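You operate a simulated robot arm through the tools that you are given. There is no shell and no other tool.

Carry out the task below with a simulated robot arm. There is one attempt and no reset: what you move stays moved.

Task
Check sample R 365 on the light box at HIGH: over two specks goes to scrap, else to pass.
Fine: switch the light off after; leave the dimmer on HIGH.
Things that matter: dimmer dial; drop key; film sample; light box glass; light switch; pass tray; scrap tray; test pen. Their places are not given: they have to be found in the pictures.

Only the result counts: the job must be done as asked and must still hold three seconds after the hand-in. Knocking over, shifting, dropping, spilling or breaking anything else fails it.

Robot
A 6-joint arm with a two-finger parallel gripper, fixed in place. Base frame: the origin is on the floor under the middle of its stand, x ahead of it, y to its left, z up; the work surface is at about z = 0.76. Units: m, rad, N and s.
With the tool pointing down near the work surface it reaches from about 0.46 to 0.88 m from the base axis. Its first joint turns from -2.007 to 2.007 rad. Payload 4.2 kg.
Tool frame: the origin (TCP) lies between the finger pads and is the grasp point; the fingertips stand 0.023 m ahead of it; z points along the fingers, y is the line along which they close. The gripper opens to 0.094 m. The fingers are 0.038 m wide and 0.01 m thick; the gripper's body (0.054 by 0.096 m) begins 0.039 m behind the TCP.
Orientation is that of the tool frame in the base frame, as a unit quaternion [x, y, z, w]. With the fingers straight down and closing along the base's y, the tool's x points along the base's -x, its y along +y and its z along -z.

Tools
- The arm moves only by the tool drive_tool. Its argument "steps" is a list of rows, each an object of numbers (a shift or turn left out is 0, a gripper value left out holds the last): "rx", "ry", "rz": the turn, a rotation vector about the tool's x, y, z in rad; "tx", "ty", "tz": the shift along the tool's x, y, z in m; "hand": the closure, from 0 (fully open) to 1 (shut). In form: [{"rx": .., "ry": .., "rz": .., "tx": .., "ty": .., "tz": .., "hand": ..}, ...]. A call has 1 to 20 rows; each row shifts and turns the commanded pose from where the row before left it, along the tool's axes as they then stand. A row lasts 0.2 s, in which the tool goes at most 0.05 m and 0.15 rad; a call with a longer step from one row to the next is refused whole, and so is a gripper value outside its range. Where a pose cannot be reached the arm comes as near as it can. A force on the tool above 40 N (or 10 N above the force at the start of the call, whichever is more), or a blocked arm, ends the call early, and 0.2 s more pass. Each finger travels about 0.108 m/s and halts on what it meets, pressing with about 38 N; the grip force reading is that of the motor and also rises with nothing between the fingers. The clock runs only during rows and for 0.2 s after the last one: add rows that do not move to give the fingers time. It gives the time, the measured TCP pose, the force on the tool (base axes), the opening and the grip force at its end, in the units of the frame above (readings bear some noise), with the torque about the TCP (base axes, N m) and any sound that the robot's microphone picked up, and new pictures: "show" is both (left out), scene, wrist or none.
- Cameras (640 x 400 px; columns grow to the right, rows downward): "scene" is fixed at [0.2203, 0.6507, 1.4994]; the picture's right is [-1.00, 0.07, 0.00], its down [0.06, 0.89, -0.46] and it looks along [-0.03, -0.45, -0.89] (base axes); focal length 248 px, centre (320, 200). "wrist" rides on the gripper at [0.086, 0.016, -0.074] in the tool frame; the picture's right is [-0.18, 0.98, 0.00], its down [-0.58, -0.11, -0.81] and it looks along [-0.79, -0.15, 0.59] (tool axes); focal length 243 px, centre (320, 200).
- move_column(by): slides the trunk up (or, below 0, down) by that many m; the arm rides with it, the base frame stays. It gives what a move gives, with no picture.
- probe_pixels(camera, pixels): for up to 12 pixels [column, row] of the newest picture of that camera ("zoom" is the newest enlarged one), the place [x, y, z] in the base frame of the surface seen there, good to about 0.003 m. No time passes.
- zoom(camera, box): a new picture of the part [left, top, right, bottom] of that camera's present view, enlarged. No time passes.
- finish_job(): hands the job in; it is judged then, once.

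Unless the task says otherwise, let go and move clear before handing in.

The tools are called after "Emit:" by a JSON object that holds its "fn" and its "kwargs". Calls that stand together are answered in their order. drive_tool: Moves the arm, as the interface text tells. Its arguments: {"type":"object","properties":{"steps":{"type":"array","items":{"type":"object","properties":{"rx":{"type":"number"},"ry":{"type":"number"},"rz":{"type":"number"},"tx":{"type":"number"},"ty":{"type":"number"},"tz":{"type":"number"},"hand":{"type":"number"}}}},"show":{"type":"string","enum":["both","scene","wrist","none"]}},"required":["steps"]} The other tools are called the same way: move_column (by) moves the trunk up or down; probe_pixels (camera, pixels) gives the place of the surface under pixels of a picture; zoom (camera, box) takes an enlarged picture of a part of a camera's view; finish_job () hands the job in.

At the start:

```text
t: 0.0
ee_pos: [0.5997, 0.0708, 1.0702]
orientation: [0.0, 1.0, 0.0, 0.0]
contact_force: [-0.6, 0.4, 0.4]
ft_torque: [-0.02, -0.03, -0.05]
grip_width: 0.094
grasp_force: 0.1
trunk travel left (down, up): [-0.675, 0.315]
```

scene: 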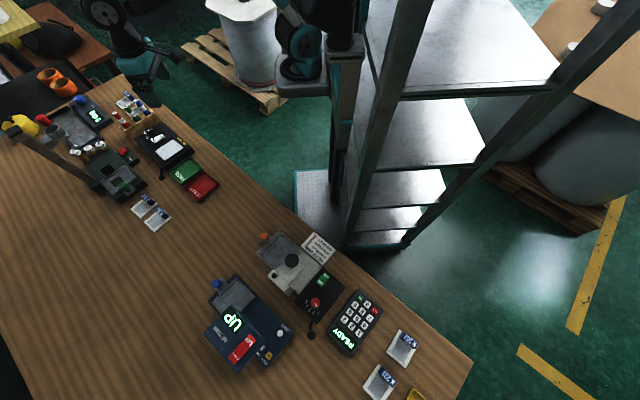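
wrist: 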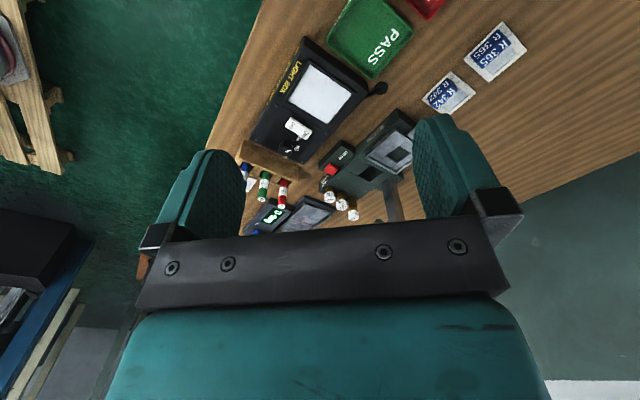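

The wrist view shows the light box (around 310,90), the PASS tray (370,35), and two samples labelled R 365-ish (495,50) and R 342-ish (447,92). I'll zoom in to read the labels and find the controls.

Emit:
{"fn": "zoom", "kwargs": {"camera": "wrist", "box": [400, 0, 560, 130]}}

Emit:
{"fn": "zoom", "kwargs": {"camera": "wrist", "box": [230, 20, 420, 180]}}

Emit:
{"fn": "zoom", "kwargs": {"camera": "scene", "box": [60, 80, 240, 240]}}

Emit:
{"fn": "zoom", "kwargs": {"camera": "scene", "box": [190, 220, 450, 400]}}

```text
3.08 times, centred on (480, 65) of wrist
```

zoom: 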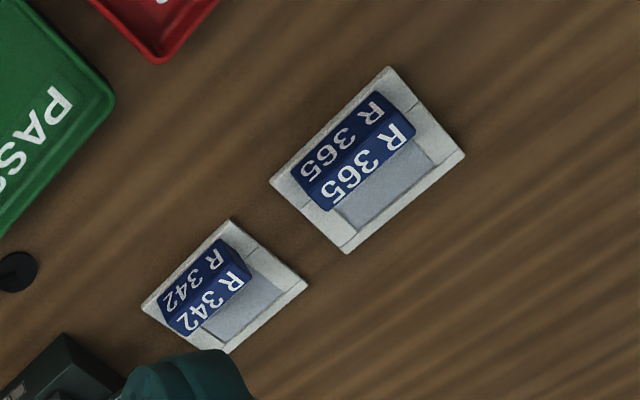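

```text
2.50 times, centred on (325, 100) of wrist
```

zoom: 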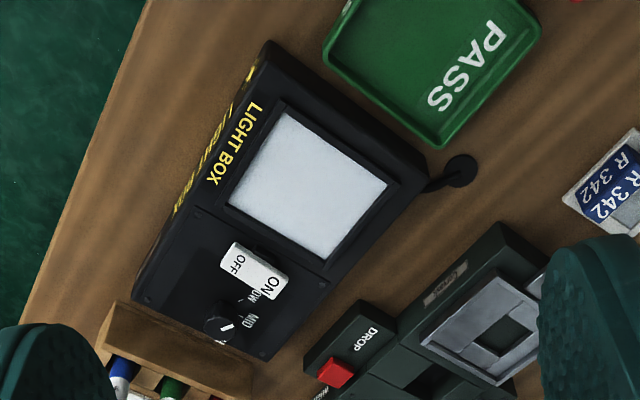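

```text
2.50 times, centred on (150, 160) of scene
```

zoom: 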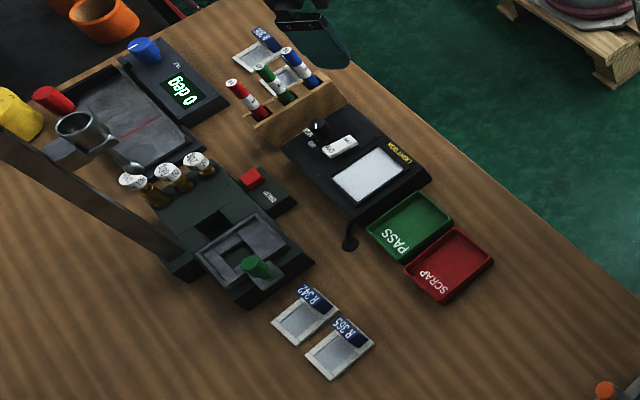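

```text
2.22 times, centred on (320, 310) of scene
```

zoom: 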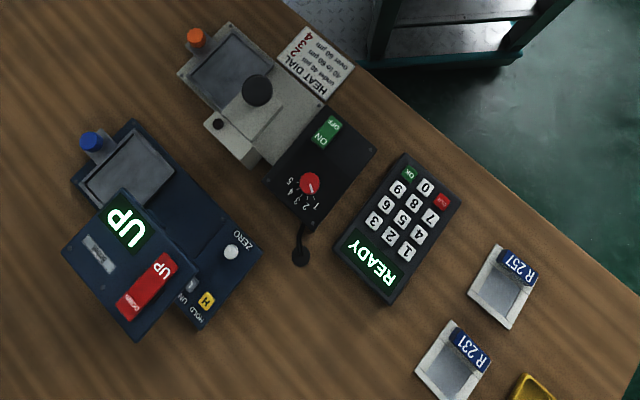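

R 365 lies on the bench (scene about 156,220), next to R 342, and the light box is at about (170,145). I'll probe the places of the key parts.

Emit:
{"fn": "probe_pixels", "kwargs": {"camera": "wrist", "pixels": [[495, 50], [447, 92], [318, 92], [297, 128], [289, 149], [370, 38], [425, 5], [330, 170], [377, 88], [301, 124], [290, 130], [306, 132]]}}

Emit:
{"fn": "zoom", "kwargs": {"camera": "scene", "box": [130, 110, 210, 160]}}

Emit:
{"fn": "zoom", "kwargs": {"camera": "scene", "box": [120, 180, 200, 240]}}

```text
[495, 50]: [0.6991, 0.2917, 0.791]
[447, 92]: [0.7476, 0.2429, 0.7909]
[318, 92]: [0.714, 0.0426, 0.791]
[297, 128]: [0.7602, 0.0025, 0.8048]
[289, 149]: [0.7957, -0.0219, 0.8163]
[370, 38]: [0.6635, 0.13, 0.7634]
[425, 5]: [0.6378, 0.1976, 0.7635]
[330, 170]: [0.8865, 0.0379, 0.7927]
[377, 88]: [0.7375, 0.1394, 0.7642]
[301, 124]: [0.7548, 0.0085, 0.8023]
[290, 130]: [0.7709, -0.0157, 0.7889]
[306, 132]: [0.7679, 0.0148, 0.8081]
```

```text
8.00 times, centred on (170, 135) of scene
```

zoom: 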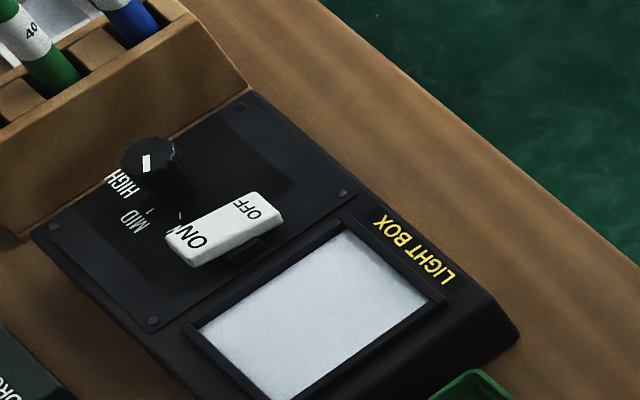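

```text
6.67 times, centred on (160, 210) of scene
```

zoom: 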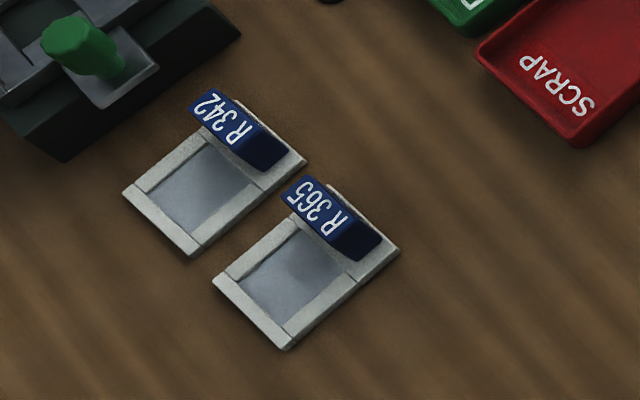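

The sample has a blue tab handle standing up, and the dial has LOW/MID/HIGH marks. I'll zoom in on the sample and probe its tab corners.

Emit:
{"fn": "zoom", "kwargs": {"camera": "wrist", "box": [460, 10, 540, 70]}}

```text
6.67 times, centred on (500, 40) of wrist
```

zoom: 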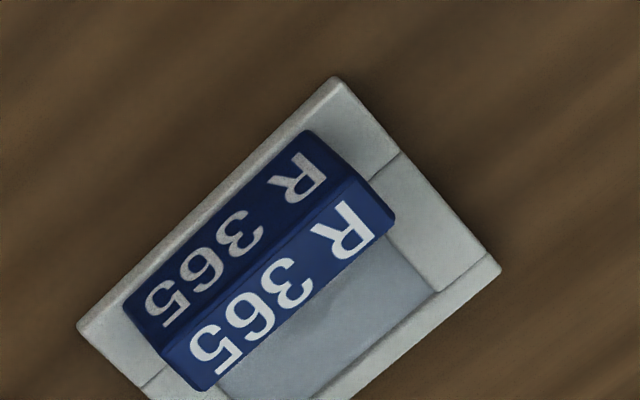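

Emit:
{"fn": "probe_pixels", "kwargs": {"camera": "zoom", "pixels": [[200, 385], [385, 225], [350, 175], [172, 350], [310, 135], [130, 305], [335, 85], [85, 325], [495, 268], [400, 300], [165, 345], [260, 300]]}}

Emit:
{"fn": "zoom", "kwargs": {"camera": "scene", "box": [136, 196, 184, 236]}}

```text
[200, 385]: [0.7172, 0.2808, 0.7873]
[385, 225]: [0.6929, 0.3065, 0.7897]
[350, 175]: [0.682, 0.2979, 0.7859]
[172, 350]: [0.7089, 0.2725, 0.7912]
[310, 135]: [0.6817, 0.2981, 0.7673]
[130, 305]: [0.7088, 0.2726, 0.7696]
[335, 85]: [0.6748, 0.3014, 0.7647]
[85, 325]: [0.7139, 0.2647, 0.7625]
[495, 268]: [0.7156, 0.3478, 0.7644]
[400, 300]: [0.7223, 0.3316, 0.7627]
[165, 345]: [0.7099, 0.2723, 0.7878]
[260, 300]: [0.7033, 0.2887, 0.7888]
```

```text
10.00 times, centred on (160, 216) of scene
```

zoom: 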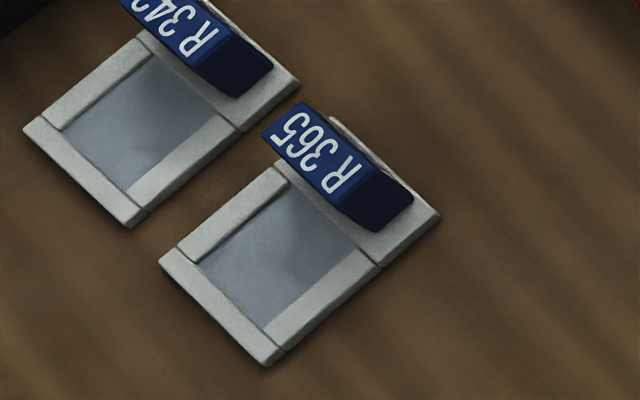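

The tab top spans about (0.717,0.281)–(0.682,0.298) at z≈0.789, running at roughly 45°. Next I'll move over the light box for a closer look at the dial, switch and glass.

Emit:
{"fn": "drive_tool", "kwargs": {"steps": [{"tx": -0.025, "ty": -0.01, "tz": 0.03}, {"tx": -0.025, "ty": -0.01, "tz": 0.03}, {"tx": -0.025, "ty": -0.01, "tz": 0.03}, {"tx": -0.025, "ty": -0.01, "tz": 0.03}, {}, {}], "show": "both"}}

```text
t: 1.4
ee_pos: [0.6985, 0.0319, 0.9512]
orientation: [-0.001, 1.0, 0.0, 0.0]
contact_force: [-0.3, 0.7, -1.5]
ft_torque: [0.04, 0.03, -0.01]
grip_width: 0.0943
grasp_force: 0.1
trunk travel left (down, up): [-0.675, 0.315]
```

scene: 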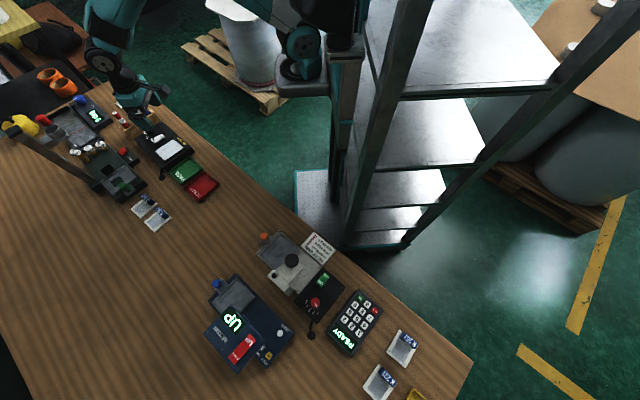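
wrist: 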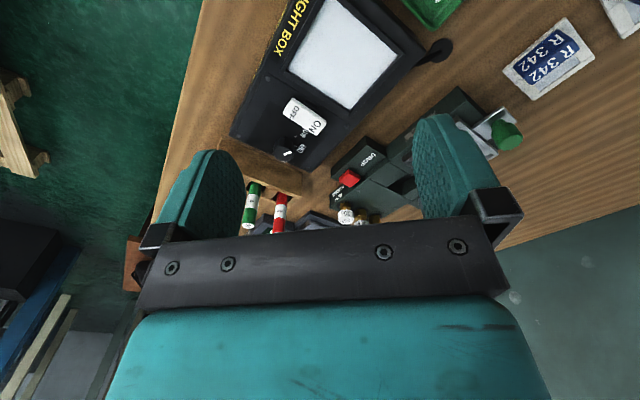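

Emit:
{"fn": "zoom", "kwargs": {"camera": "wrist", "box": [220, 70, 380, 170]}}

Emit:
{"fn": "probe_pixels", "kwargs": {"camera": "wrist", "pixels": [[322, 1], [289, 68], [350, 108], [397, 58], [345, 50], [310, 100], [289, 108], [318, 130], [317, 115], [292, 97], [285, 151], [310, 165]]}}

```text
4.00 times, centred on (300, 120) of wrist
```

zoom: 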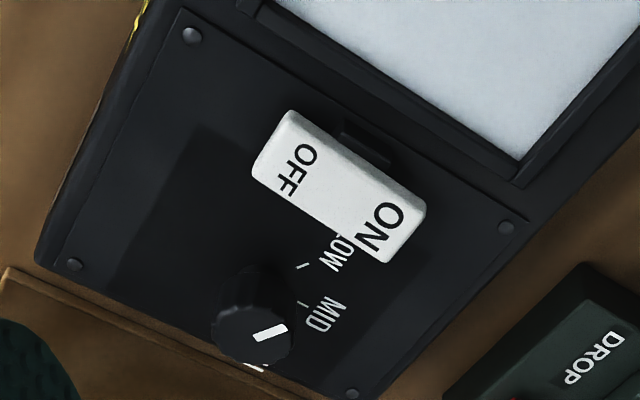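

```text
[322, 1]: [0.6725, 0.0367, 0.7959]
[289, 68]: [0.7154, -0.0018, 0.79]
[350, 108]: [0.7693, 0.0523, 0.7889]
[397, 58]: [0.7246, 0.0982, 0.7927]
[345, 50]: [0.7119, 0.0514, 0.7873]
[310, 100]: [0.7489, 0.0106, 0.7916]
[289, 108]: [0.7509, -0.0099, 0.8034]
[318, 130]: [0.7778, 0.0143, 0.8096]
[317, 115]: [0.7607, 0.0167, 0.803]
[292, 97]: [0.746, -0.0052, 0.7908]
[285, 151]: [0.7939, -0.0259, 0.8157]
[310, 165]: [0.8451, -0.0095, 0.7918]
```

The OFF end of the rocker is near (0.752,-0.008) and the ON end near (0.777,0.015), which stands higher. The knob is at about (0.795,-0.025). I'll check the pointer direction from the scene camera.

Emit:
{"fn": "zoom", "kwargs": {"camera": "scene", "box": [140, 120, 172, 140]}}

Emit:
{"fn": "zoom", "kwargs": {"camera": "wrist", "box": [260, 130, 324, 170]}}

```text
16.00 times, centred on (156, 130) of scene
```

zoom: 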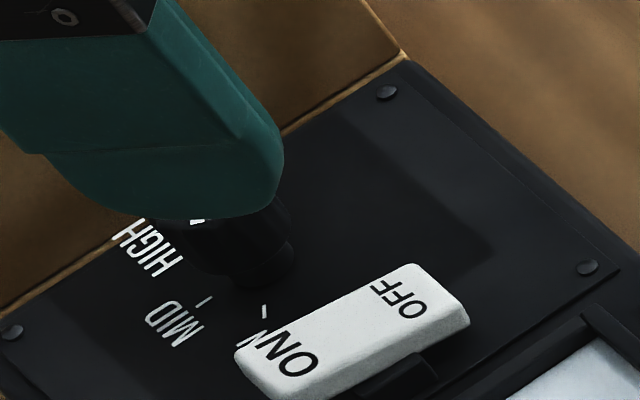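

```text
10.00 times, centred on (292, 150) of wrist
```

zoom: 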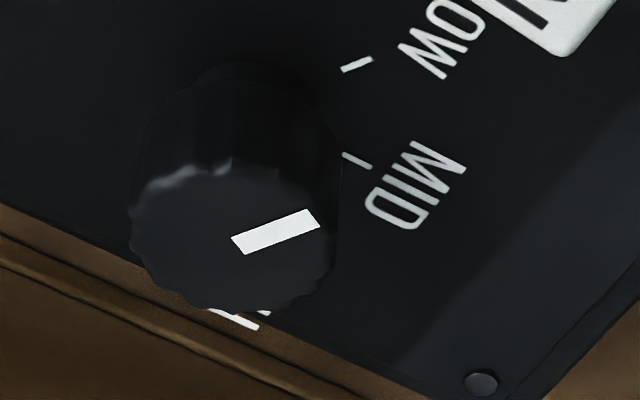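

I'll probe the ticks, the pointer line and the knob edges numerically.

Emit:
{"fn": "probe_pixels", "kwargs": {"camera": "zoom", "pixels": [[345, 70], [370, 58], [346, 156], [369, 166], [240, 244], [314, 219], [150, 200], [315, 270], [230, 175], [215, 295], [250, 322], [325, 205]]}}

```text
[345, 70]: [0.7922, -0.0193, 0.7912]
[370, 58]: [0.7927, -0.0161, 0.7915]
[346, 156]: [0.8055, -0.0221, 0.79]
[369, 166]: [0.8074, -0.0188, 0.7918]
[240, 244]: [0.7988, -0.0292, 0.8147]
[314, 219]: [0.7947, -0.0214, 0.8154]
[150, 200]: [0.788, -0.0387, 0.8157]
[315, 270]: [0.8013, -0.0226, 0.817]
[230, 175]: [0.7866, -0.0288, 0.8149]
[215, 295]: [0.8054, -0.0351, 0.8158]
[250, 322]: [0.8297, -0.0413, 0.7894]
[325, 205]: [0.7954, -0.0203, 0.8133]
```

The pointer angle matches the LOW tick at about 103° about the knob centre (0.797,-0.030). MID is at about 41°, so HIGH should be near -20°, which means a clockwise turn of about 2.2 rad. I'll check the clearance to the pen rack next to the knob.

Emit:
{"fn": "zoom", "kwargs": {"camera": "wrist", "box": [210, 120, 370, 240]}}

Emit:
{"fn": "probe_pixels", "kwargs": {"camera": "wrist", "pixels": [[223, 138], [260, 155], [300, 178], [255, 170], [290, 188], [254, 184], [282, 196], [247, 228], [277, 228], [250, 205], [280, 210], [235, 142]]}}

```text
3.33 times, centred on (290, 180) of wrist
```

zoom: 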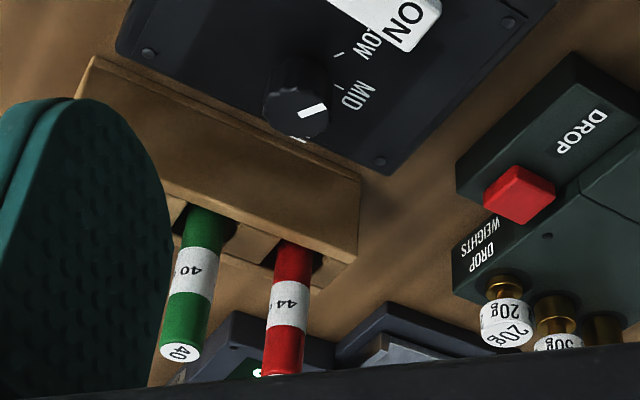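

```text
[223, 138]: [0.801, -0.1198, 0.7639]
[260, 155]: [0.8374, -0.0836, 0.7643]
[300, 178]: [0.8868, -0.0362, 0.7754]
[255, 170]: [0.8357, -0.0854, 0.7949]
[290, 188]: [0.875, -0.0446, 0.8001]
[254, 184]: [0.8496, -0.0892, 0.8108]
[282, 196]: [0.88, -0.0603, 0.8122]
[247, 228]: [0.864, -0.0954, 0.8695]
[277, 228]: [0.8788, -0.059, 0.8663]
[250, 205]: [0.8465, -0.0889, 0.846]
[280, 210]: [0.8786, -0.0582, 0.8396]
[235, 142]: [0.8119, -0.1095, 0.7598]
```

The rack front is about 66 mm from the knob centre and the rocker edge about 40 mm, so a partly closed gripper (about 42 mm) clears both. I'll hover over the knob, part-close the gripper and yaw to +62° before the grasp.

Emit:
{"fn": "drive_tool", "kwargs": {"steps": [{"tx": -0.0328, "ty": -0.0207, "tz": 0.0104, "hand": 0.55}, {"tx": -0.0328, "ty": -0.0207, "tz": 0.0104}, {"tx": -0.0329, "ty": -0.0206, "tz": 0.0104}, {"rz": -0.135}, {"rz": -0.135}, {"rz": -0.135}, {"rz": -0.135}, {"rz": -0.135}, {"rz": -0.135}, {"rz": -0.135}, {"rz": -0.135}, {}, {}]}}

```text
t: 4.2
ee_pos: [0.7977, -0.0303, 0.9183]
orientation: [-0.514, 0.858, 0.001, 0.0]
contact_force: [0.2, -1.1, 0.1]
ft_torque: [0.0, -0.02, 0.0]
grip_width: 0.0424
grasp_force: 0.0
trunk travel left (down, up): [-0.675, 0.315]
```

scene: 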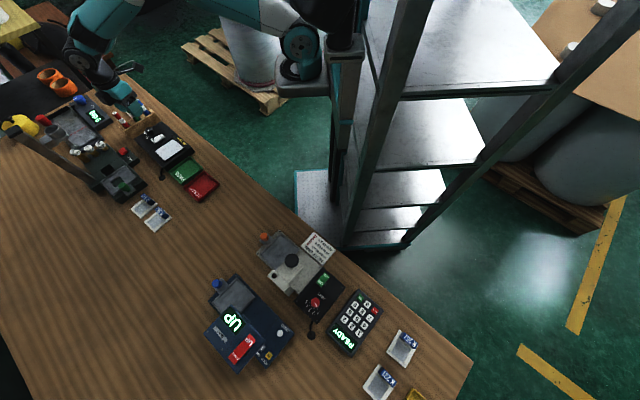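
wrist: 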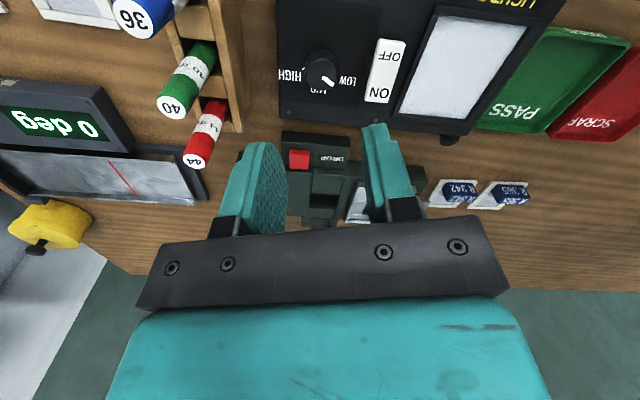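

The yaw is +62° and the knob shows at about (322,72), with HIGH on the left and LOW on the right. I'll zoom in to check the centring and the pointer.

Emit:
{"fn": "zoom", "kwargs": {"camera": "wrist", "box": [272, 32, 368, 112]}}

Emit:
{"fn": "probe_pixels", "kwargs": {"camera": "wrist", "pixels": [[322, 72], [310, 72], [334, 72], [321, 62], [322, 85], [200, 130], [240, 90]]}}

```text
5.00 times, centred on (320, 72) of wrist
```

zoom: 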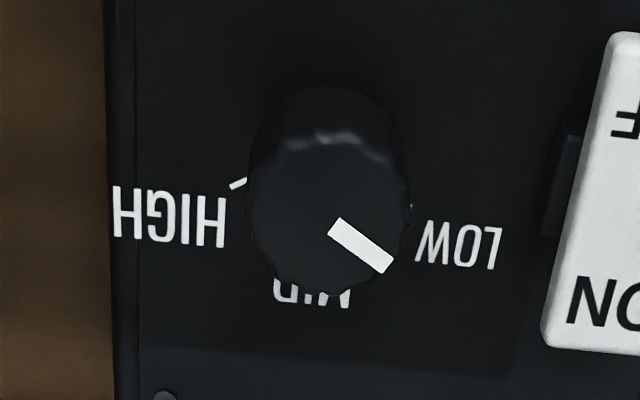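

```text
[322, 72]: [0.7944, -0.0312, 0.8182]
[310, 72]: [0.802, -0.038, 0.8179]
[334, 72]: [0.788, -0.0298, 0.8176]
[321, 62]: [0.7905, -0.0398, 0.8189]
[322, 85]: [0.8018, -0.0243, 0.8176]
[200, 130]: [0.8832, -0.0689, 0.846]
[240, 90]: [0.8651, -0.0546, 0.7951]
```

The knob is centred within about 1 mm of the tool axis, and the HIGH tick is about 117° clockwise of the pointer. I'll descend to z≈0.82 and close on the knob.

Emit:
{"fn": "drive_tool", "kwargs": {"steps": [{"tz": 0.04}, {"tz": 0.03}, {"tz": 0.02}, {"tz": 0.008}, {}, {"hand": 1.0}, {}, {}, {}]}}

```text
t: 6.2
ee_pos: [0.7961, -0.0334, 0.8205]
orientation: [-0.515, 0.857, 0.001, -0.001]
contact_force: [-13.8, 6.2, -1.7]
ft_torque: [0.16, 0.28, 0.02]
grip_width: 0.0236
grasp_force: 45.0
trunk travel left (down, up): [-0.675, 0.315]
```

scene: 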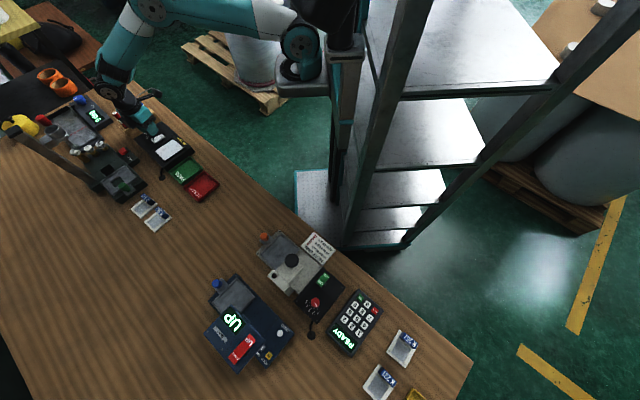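
wrist: 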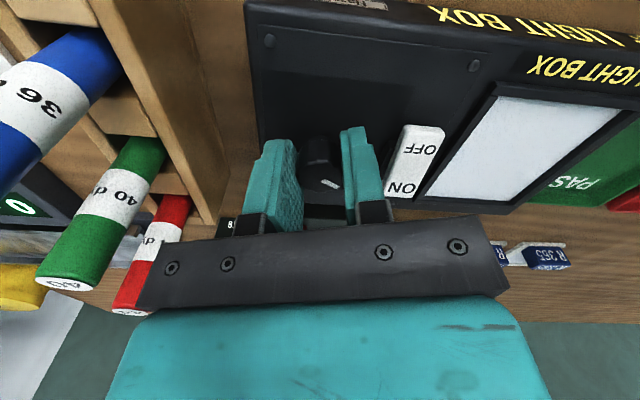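

The knob is gripped at 23.6 mm with a side force of about 15 N along the closing line. I'll ease 2 mm along that line and begin the clockwise turn with a small test stroke.

Emit:
{"fn": "drive_tool", "kwargs": {"steps": [{"ty": 0.002}, {}, {"rz": 0.13}, {"rz": 0.13}, {"rz": 0.13}, {"rz": 0.13}, {}]}}

```text
t: 7.8
ee_pos: [0.7959, -0.0305, 0.8203]
orientation: [-0.275, 0.961, 0.0, 0.0]
contact_force: [-16.1, -10.8, 3.5]
ft_torque: [-0.34, 0.54, -0.01]
grip_width: 0.0233
grasp_force: 45.1
trunk travel left (down, up): [-0.675, 0.315]
```

scene: 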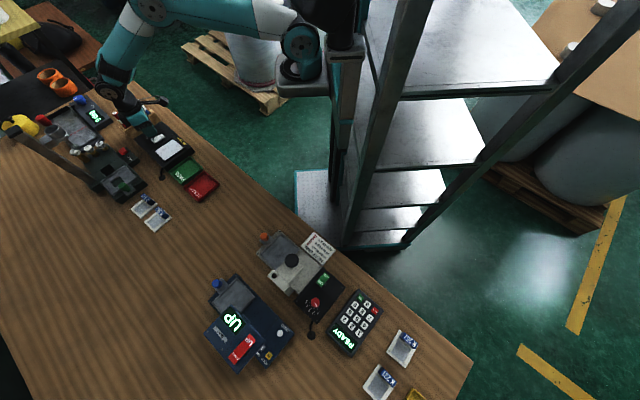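
wrist: 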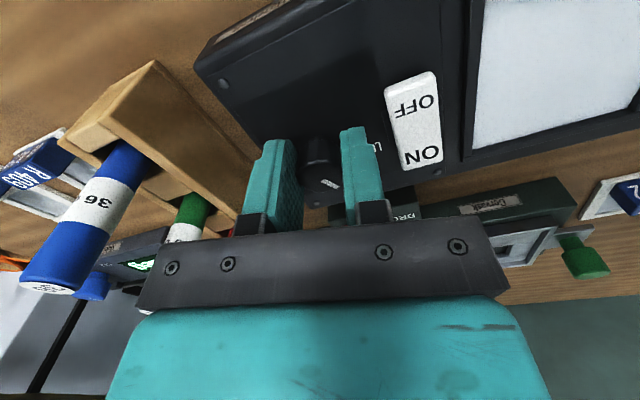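

The rotation is following (yaw is now 32°) but the side force is about 19 N along tool +x. I'll shift 2 mm that way to unload, then check the readings.

Emit:
{"fn": "drive_tool", "kwargs": {"steps": [{"tx": 0.002}, {}], "show": "none"}}

Emit:
{"fn": "zoom", "kwargs": {"camera": "wrist", "box": [260, 100, 420, 220]}}

```text
t: 8.4
ee_pos: [0.7943, -0.031, 0.82]
orientation: [-0.276, 0.961, 0.0, 0.001]
contact_force: [-4.5, -8.3, 4.6]
ft_torque: [-0.59, 0.63, 0.0]
grip_width: 0.0235
grasp_force: 45.2
trunk travel left (down, up): [-0.675, 0.315]
```

```text
3.33 times, centred on (340, 160) of wrist
```

zoom: 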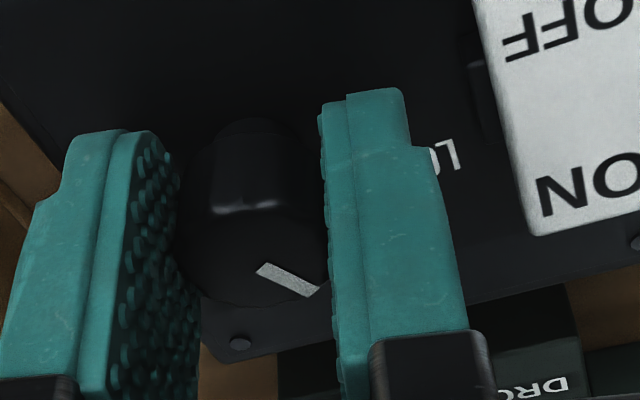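

The pointer turns with the fingers and the force has dropped to about 9 N. I'll continue the turn in stages.

Emit:
{"fn": "drive_tool", "kwargs": {"steps": [{"tx": 0.001, "ty": -0.0007}, {"rz": 0.13}, {"rz": 0.13}, {"rz": 0.13}, {"rz": 0.13}, {}], "show": "none"}}

```text
t: 9.8
ee_pos: [0.794, -0.0293, 0.8205]
orientation: [-0.02, 1.0, 0.001, 0.002]
contact_force: [10.7, 17.6, 4.9]
ft_torque: [0.53, -0.02, 0.02]
grip_width: 0.0235
grasp_force: 45.2
trunk travel left (down, up): [-0.675, 0.315]
```

The side force is now (10.7,17.6) N, so I'll shift a little with it and keep turning.

Emit:
{"fn": "drive_tool", "kwargs": {"steps": [{"tx": -0.0015, "ty": 0.0025}, {"rz": 0.13}, {"rz": 0.13}, {"rz": 0.13}, {}], "show": "none"}}

```text
t: 11.0
ee_pos: [0.7935, -0.029, 0.8197]
orientation: [0.175, 0.985, 0.0, 0.0]
contact_force: [-6.0, 6.9, 19.2]
ft_torque: [0.46, 1.22, 0.0]
grip_width: 0.0235
grasp_force: 45.0
trunk travel left (down, up): [-0.675, 0.315]
```

The yaw is at -20°, which is 82° turned of about 117°. I'll ease off and continue with three more steps, then look.

Emit:
{"fn": "drive_tool", "kwargs": {"steps": [{"tx": 0.0008, "ty": 0.0007, "tz": -0.001}, {"rz": 0.13}, {"rz": 0.13}, {"rz": 0.13}, {}], "show": "wrist"}}

Emit:
{"fn": "zoom", "kwargs": {"camera": "wrist", "box": [230, 80, 390, 200]}}

```text
t: 12.2
ee_pos: [0.7948, -0.0288, 0.8202]
orientation: [0.362, 0.932, 0.001, 0.0]
contact_force: [5.3, 9.5, -3.4]
ft_torque: [0.51, -0.07, 0.02]
grip_width: 0.0236
grasp_force: 45.3
trunk travel left (down, up): [-0.675, 0.315]
```

wrist: 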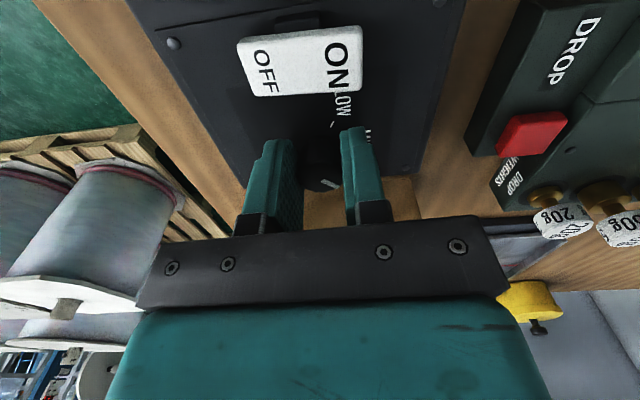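

```text
3.33 times, centred on (310, 140) of wrist
```

zoom: 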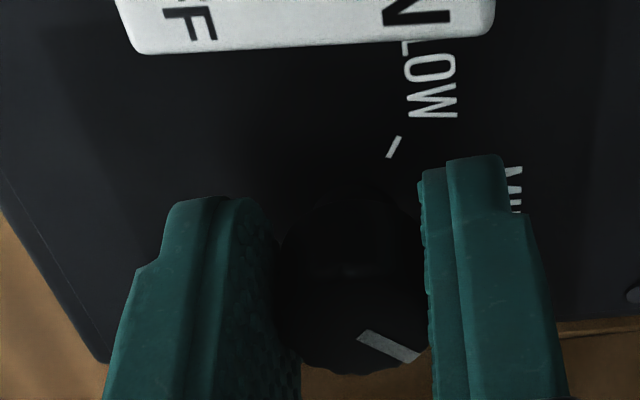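

About 104° is turned with no stop felt. I'll add another 13° or so, then open and lift to check the pointer against the HIGH tick.

Emit:
{"fn": "drive_tool", "kwargs": {"steps": [{"tx": -0.0005, "ty": 0.001}, {"rz": 0.115}, {"rz": 0.115}, {}, {}], "show": "none"}}

```text
t: 13.4
ee_pos: [0.7957, -0.0285, 0.8202]
orientation: [0.466, 0.885, 0.0, 0.001]
contact_force: [-0.4, 7.2, -1.3]
ft_torque: [0.9, 0.49, -0.03]
grip_width: 0.0236
grasp_force: 44.7
trunk travel left (down, up): [-0.675, 0.315]
```

I'll open to 42 mm, lift straight up and look at the dial.

Emit:
{"fn": "drive_tool", "kwargs": {"steps": [{"hand": 0.55}, {}, {}, {"tz": -0.03}, {"tz": -0.04}, {"tz": -0.03}, {}], "show": "both"}}

Emit:
{"fn": "zoom", "kwargs": {"camera": "wrist", "box": [272, 32, 368, 112]}}

Emit:
{"fn": "zoom", "kwargs": {"camera": "scene", "box": [140, 120, 172, 140]}}

```text
t: 15.0
ee_pos: [0.7959, -0.0294, 0.9212]
orientation: [0.466, 0.885, 0.0, 0.0]
contact_force: [0.2, -0.4, 0.2]
ft_torque: [0.0, 0.01, 0.01]
grip_width: 0.0423
grasp_force: 0.0
trunk travel left (down, up): [-0.675, 0.315]
```

scene: 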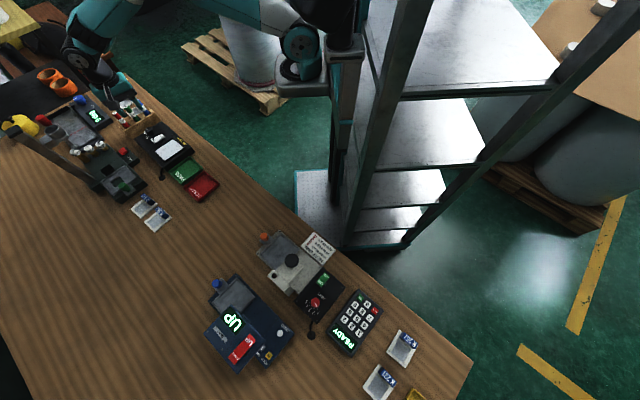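
wrist: 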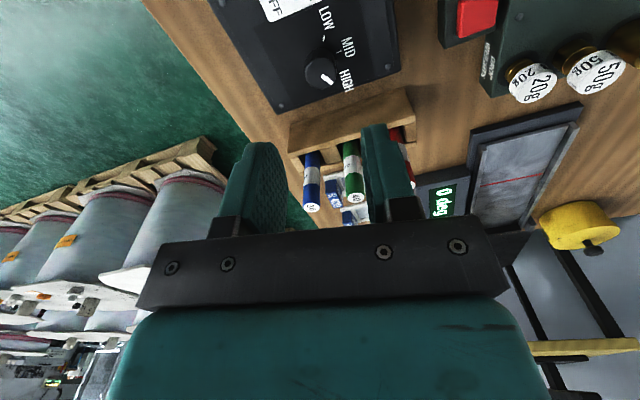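

```text
5.00 times, centred on (320, 72) of wrist
```

zoom: 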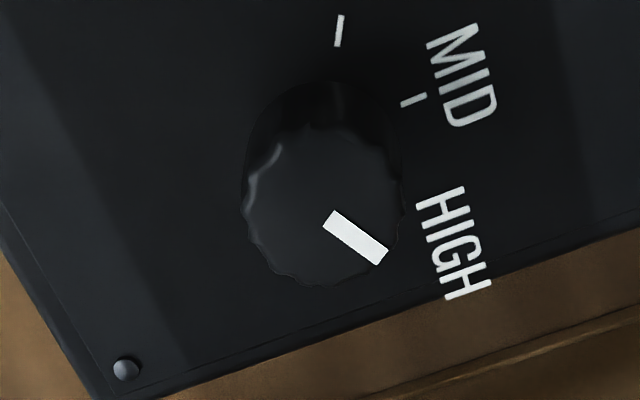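

```text
16.00 times, centred on (156, 130) of scene
```

zoom: 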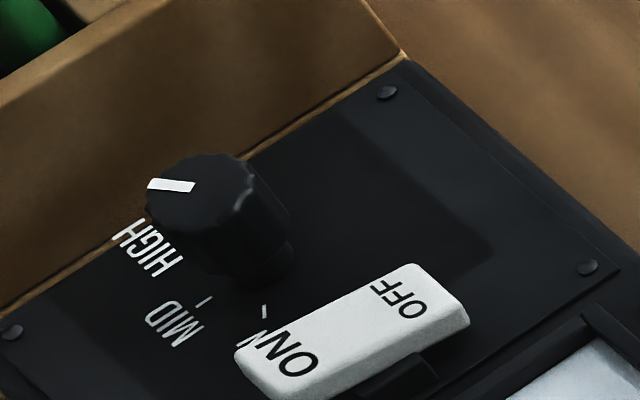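

The pointer measures about -14° and looks in line with the HIGH label, but the HIGH tick is hidden by the knob. I'll tilt the wrist camera over the dial for an overhead check.

Emit:
{"fn": "drive_tool", "kwargs": {"steps": [{"tx": -0.02, "ty": -0.008, "tz": -0.015}, {"tx": -0.028, "ty": -0.008, "tz": -0.01}, {"ry": 0.14}, {"ry": 0.14}, {"ry": 0.14}, {}, {}], "show": "wrist"}}

```text
t: 16.6
ee_pos: [0.781, -0.1083, 0.9295]
orientation: [0.456, 0.865, 0.097, -0.185]
contact_force: [0.3, 0.7, 0.3]
ft_torque: [-0.01, 0.02, 0.0]
grip_width: 0.0425
grasp_force: 0.0
out of reach, approached as far as the arm can: row 5
trunk travel left (down, up): [-0.675, 0.315]
```

wrist: 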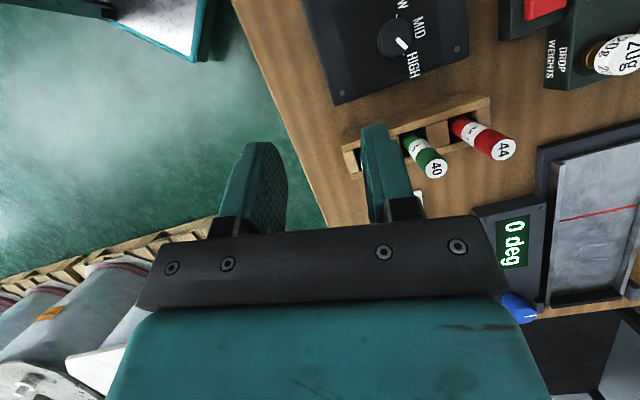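

The arm fell slightly short of reach, but the dial is visible from nearly overhead at (400,40). I'll zoom in there.

Emit:
{"fn": "zoom", "kwargs": {"camera": "wrist", "box": [360, 0, 456, 80]}}

```text
5.00 times, centred on (408, 40) of wrist
```

zoom: 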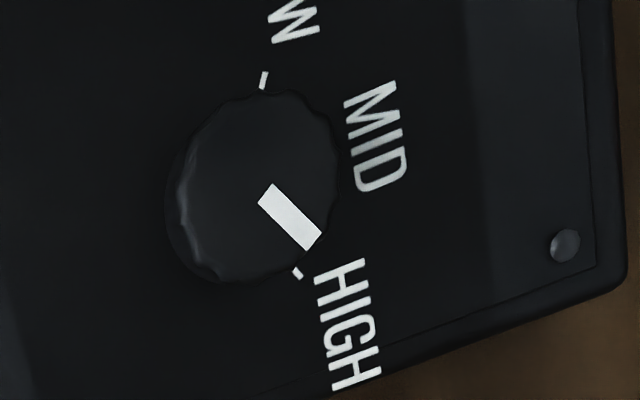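

From overhead, the pointer (-13.5°) and the HIGH tick (about -15°) line up, so the dimmer is on HIGH. Before travelling to the sample I'll probe the tall post in the scene (pixels 10–100, rows 130–190) so I can avoid it.

Emit:
{"fn": "probe_pixels", "kwargs": {"camera": "scene", "pixels": [[100, 183], [80, 170], [60, 158], [40, 146], [20, 135], [12, 128], [125, 178], [90, 150], [18, 122], [120, 188]]}}

Emit:
{"fn": "drive_tool", "kwargs": {"steps": [{"ry": -0.14}, {"ry": -0.14}, {"ry": -0.14}, {}, {}], "show": "none"}}

```text
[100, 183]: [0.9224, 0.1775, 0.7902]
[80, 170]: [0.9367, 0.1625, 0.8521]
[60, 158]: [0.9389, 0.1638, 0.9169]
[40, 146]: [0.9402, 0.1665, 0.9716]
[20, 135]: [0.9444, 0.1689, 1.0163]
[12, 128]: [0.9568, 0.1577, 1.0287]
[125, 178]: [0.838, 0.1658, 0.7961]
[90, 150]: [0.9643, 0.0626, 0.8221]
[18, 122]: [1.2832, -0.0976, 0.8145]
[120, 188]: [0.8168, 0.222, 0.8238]
```

```text
t: 17.8
ee_pos: [0.7809, -0.1089, 0.9292]
orientation: [0.466, 0.885, 0.0, -0.001]
contact_force: [0.9, 0.5, -0.7]
ft_torque: [-0.01, -0.03, 0.04]
grip_width: 0.0422
grasp_force: 0.0
trunk travel left (down, up): [-0.675, 0.315]
```

The post stands at about (0.93,0.165), clear of my path. I'll rotate to the tab's yaw (about -43°) and travel over to hover above R 365.

Emit:
{"fn": "drive_tool", "kwargs": {"steps": [{"rz": -0.1115, "tz": -0.02, "hand": 0.5}, {"rz": -0.1115, "tz": -0.01}, {"tx": 0.036, "ty": 0.0142}, {"tx": 0.036, "ty": 0.0142}, {"tx": 0.036, "ty": 0.0142}, {"tx": 0.036, "ty": 0.0142}, {"tx": 0.036, "ty": 0.0142}, {"tx": 0.036, "ty": 0.0142}, {"tx": 0.0228, "ty": 0.0306}, {"tx": 0.0228, "ty": 0.0306}, {"tx": 0.0228, "ty": 0.0306}, {"tx": 0.0228, "ty": 0.0306}, {"tx": 0.0228, "ty": 0.0306}, {"tz": 0.04}, {}, {}]}}

```text
t: 21.2
ee_pos: [0.7006, 0.287, 0.9224]
orientation: [0.364, 0.931, 0.0, -0.001]
contact_force: [-0.2, 0.5, -0.3]
ft_torque: [0.02, 0.02, 0.01]
grip_width: 0.0469
grasp_force: 0.0
trunk travel left (down, up): [-0.675, 0.315]
```

scene: 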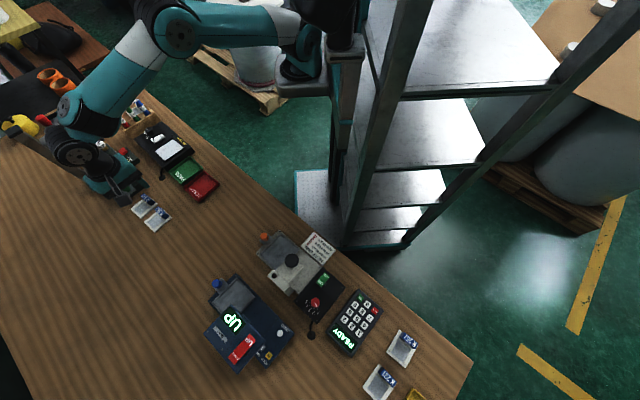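
wrist: 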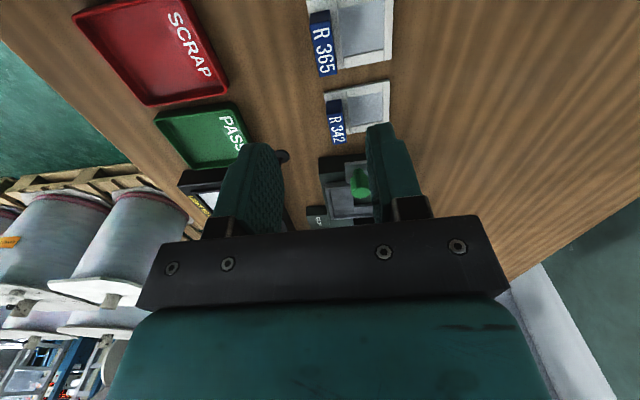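

I'm hovering at (0.7006,0.287,0.922), with the R 365 tab at about (322,42) in the wrist view. I'll zoom in to check alignment.

Emit:
{"fn": "zoom", "kwargs": {"camera": "wrist", "box": [290, 0, 410, 90]}}

```text
4.44 times, centred on (350, 45) of wrist
```

zoom: 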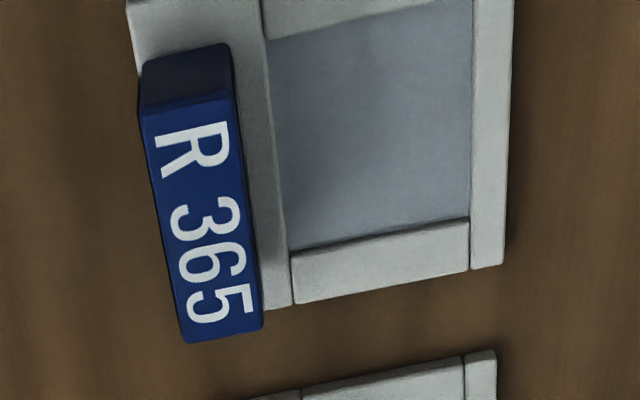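

The tab is aligned in yaw to within about 0.3°, and its centre is offset by (-2 mm, +4 mm) in the tool plane. I'll correct for that, descend to z≈0.793 and close on the tab.

Emit:
{"fn": "drive_tool", "kwargs": {"steps": [{"tx": 0.0022, "ty": 0.004, "tz": 0.02}, {"tz": 0.04}, {"tz": 0.03}, {"tz": 0.02}, {"tz": 0.0195}, {}, {}]}}

```text
t: 22.8
ee_pos: [0.7009, 0.2951, 0.7922]
orientation: [0.365, 0.931, 0.0, 0.0]
contact_force: [0.4, 0.2, -0.3]
ft_torque: [0.0, -0.01, -0.01]
grip_width: 0.0469
grasp_force: 0.1
trunk travel left (down, up): [-0.675, 0.315]
```

scene: 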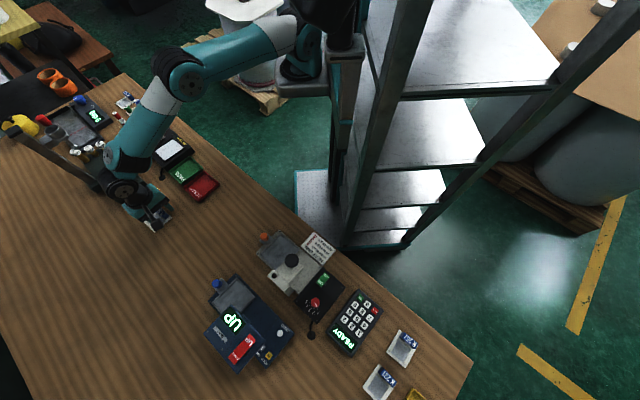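
wrist: 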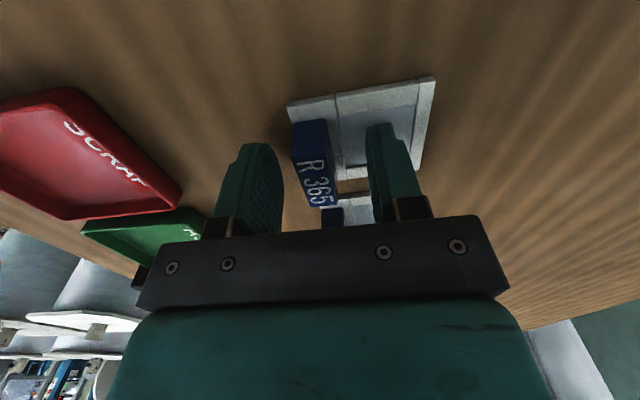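

The blue tab (318,170) sits midway between the pads. I'll close the gripper.

Emit:
{"fn": "drive_tool", "kwargs": {"steps": [{"hand": 1.0}, {}, {}, {}], "show": "wrist"}}

```text
t: 23.8
ee_pos: [0.7013, 0.2937, 0.7896]
orientation: [0.365, 0.931, 0.0, 0.0]
contact_force: [0.1, -0.7, 0.7]
ft_torque: [0.01, 0.0, 0.0]
grip_width: 0.0151
grasp_force: 38.4
trunk travel left (down, up): [-0.675, 0.315]
```

wrist: 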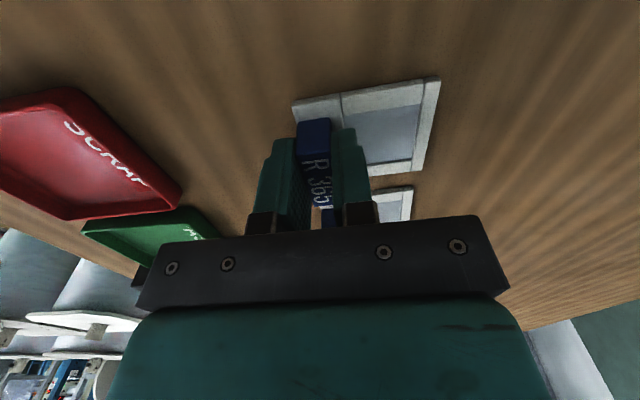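

The tab is gripped at 15 mm. I'll lift straight up, watching that the neighbour R 342 stays put.

Emit:
{"fn": "drive_tool", "kwargs": {"steps": [{"tz": -0.02}, {"tz": -0.04}, {"tz": -0.05}, {"tz": -0.04}, {}, {}]}}

```text
t: 25.2
ee_pos: [0.6999, 0.2909, 0.9432]
orientation: [0.365, 0.931, 0.001, 0.0]
contact_force: [-0.5, 0.9, -0.2]
ft_torque: [-0.01, 0.01, -0.02]
grip_width: 0.0152
grasp_force: 37.4
trunk travel left (down, up): [-0.675, 0.315]
```

scene: 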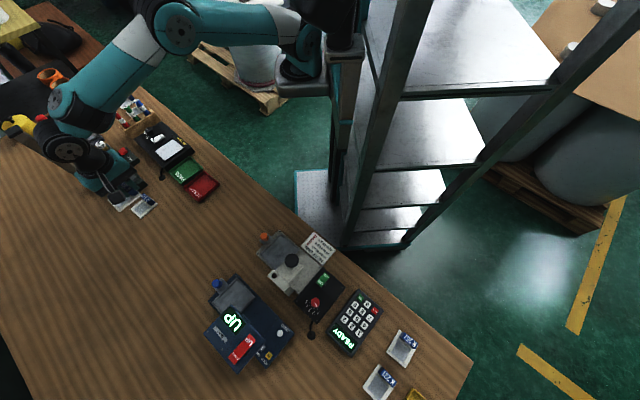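
wrist: 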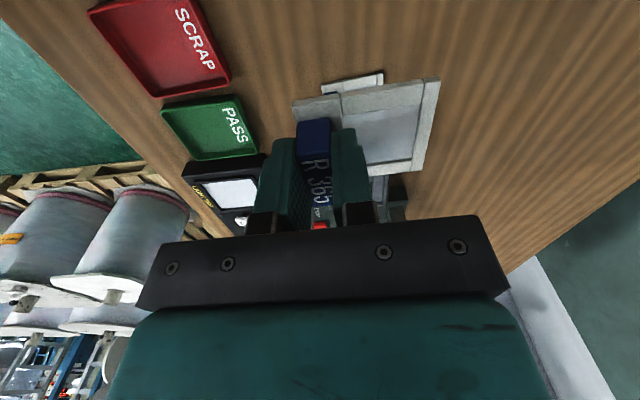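

R 365 is lifted and level. I'll travel to hover over the light box at (0.706,0.032), keeping z≈0.943.

Emit:
{"fn": "drive_tool", "kwargs": {"steps": [{"tx": -0.03, "ty": -0.031}, {"tx": -0.03, "ty": -0.031}, {"tx": -0.03, "ty": -0.031}, {"tx": -0.03, "ty": -0.031}, {"tx": -0.03, "ty": -0.031}, {"tx": -0.03, "ty": -0.031}, {}, {}]}}

Emit:
{"fn": "zoom", "kwargs": {"camera": "wrist", "box": [220, 0, 460, 150]}}

Emit:
{"fn": "zoom", "kwargs": {"camera": "scene", "box": [130, 110, 210, 160]}}

```text
t: 27.0
ee_pos: [0.7082, 0.0364, 0.9431]
orientation: [0.365, 0.931, 0.0, 0.0]
contact_force: [0.0, -0.2, -0.5]
ft_torque: [0.02, -0.02, 0.01]
grip_width: 0.0149
grasp_force: 37.9
trunk travel left (down, up): [-0.675, 0.315]
```

scene: 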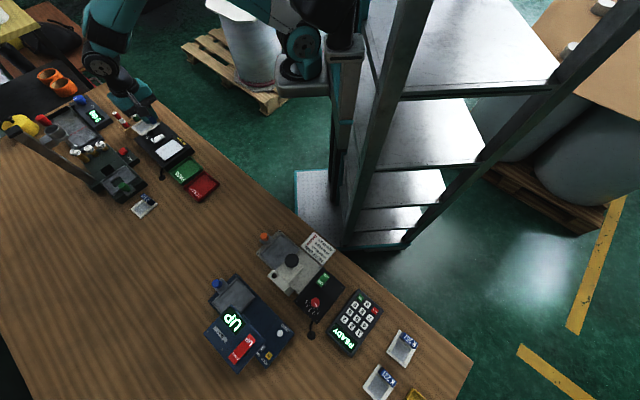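
wrist: 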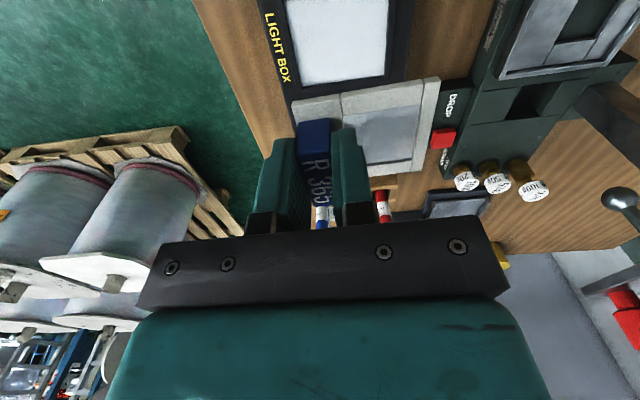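

```text
2.67 times, centred on (340, 75) of wrist
```

zoom: 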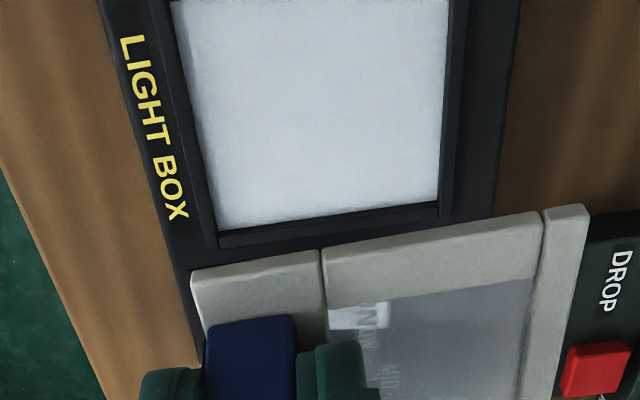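

```text
8.00 times, centred on (170, 135) of scene
```

zoom: 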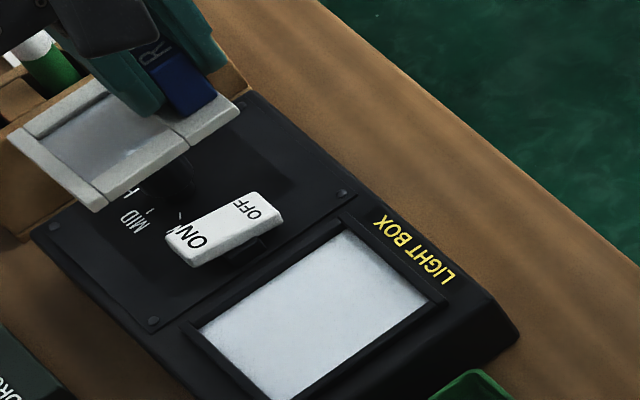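

The glass lies just in front of the held sample (rows 0–85 of the wrist view), but its far corners are cut off. I'll rotate about 2° to match the box and step aside, so all four glass corners and the rim are visible.

Emit:
{"fn": "drive_tool", "kwargs": {"steps": [{"rz": 0.038}, {"tx": 0.025, "ty": -0.042}, {"tx": 0.025, "ty": -0.042}, {}, {}], "show": "wrist"}}

Emit:
{"fn": "zoom", "kwargs": {"camera": "wrist", "box": [340, 0, 580, 150]}}

```text
t: 28.2
ee_pos: [0.6176, 0.0155, 0.9395]
orientation: [0.383, 0.924, 0.0, 0.0]
contact_force: [-0.5, 0.5, -0.2]
ft_torque: [0.0, 0.0, -0.01]
grip_width: 0.0148
grasp_force: 37.8
trunk travel left (down, up): [-0.675, 0.315]
```

wrist: 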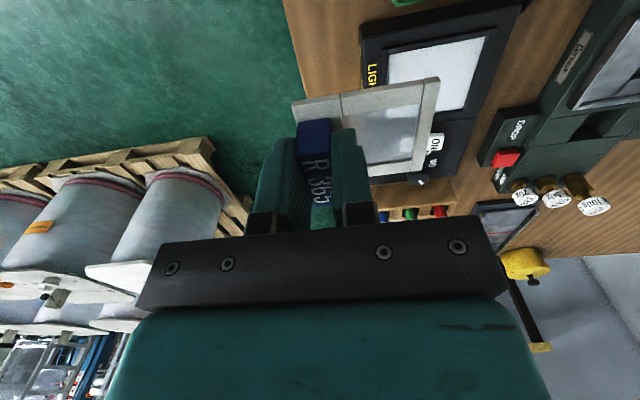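

```text
2.67 times, centred on (460, 75) of wrist
```

zoom: 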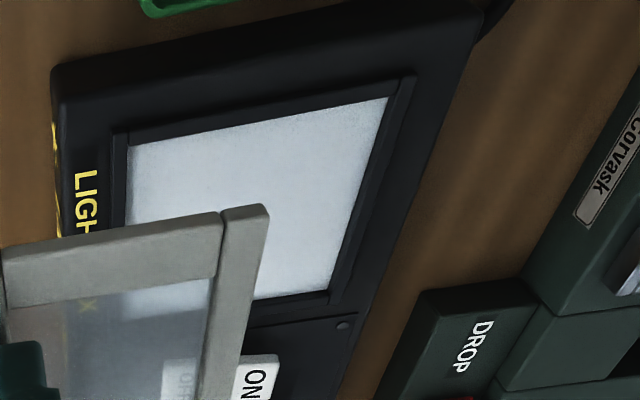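

Three glass corners are visible: (128,148), (388,98) and (328,292) in the zoom. They give a glass of about 77 x 68 mm aligned with the tool yaw of -45°. I'll probe the rim and glass heights before setting the sample down.

Emit:
{"fn": "probe_pixels", "kwargs": {"camera": "zoom", "pixels": [[260, 112], [265, 117], [180, 128], [365, 200], [372, 190], [300, 297], [250, 170], [300, 200], [300, 60], [400, 90], [350, 310], [120, 170]]}}

Emit:
{"fn": "zoom", "kwargs": {"camera": "scene", "box": [150, 125, 200, 165]}}

```text
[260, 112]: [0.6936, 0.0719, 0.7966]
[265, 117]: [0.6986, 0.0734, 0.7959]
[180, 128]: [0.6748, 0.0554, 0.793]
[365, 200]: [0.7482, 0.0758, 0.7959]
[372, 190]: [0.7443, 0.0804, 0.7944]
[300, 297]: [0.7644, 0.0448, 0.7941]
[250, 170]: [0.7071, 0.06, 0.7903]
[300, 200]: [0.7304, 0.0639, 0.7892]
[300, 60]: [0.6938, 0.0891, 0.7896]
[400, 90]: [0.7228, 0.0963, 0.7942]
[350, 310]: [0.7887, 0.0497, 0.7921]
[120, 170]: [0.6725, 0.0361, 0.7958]
```

```text
10.00 times, centred on (175, 145) of scene
```

zoom: 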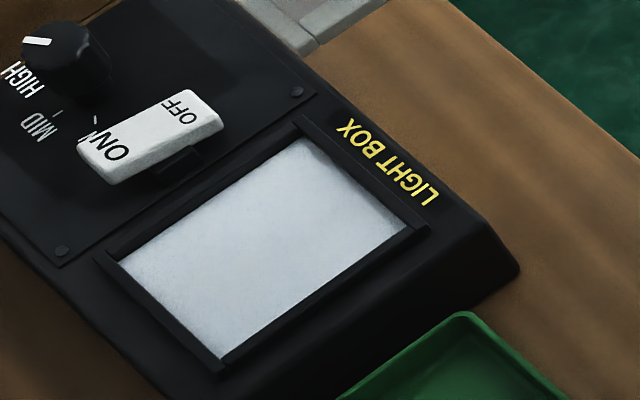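

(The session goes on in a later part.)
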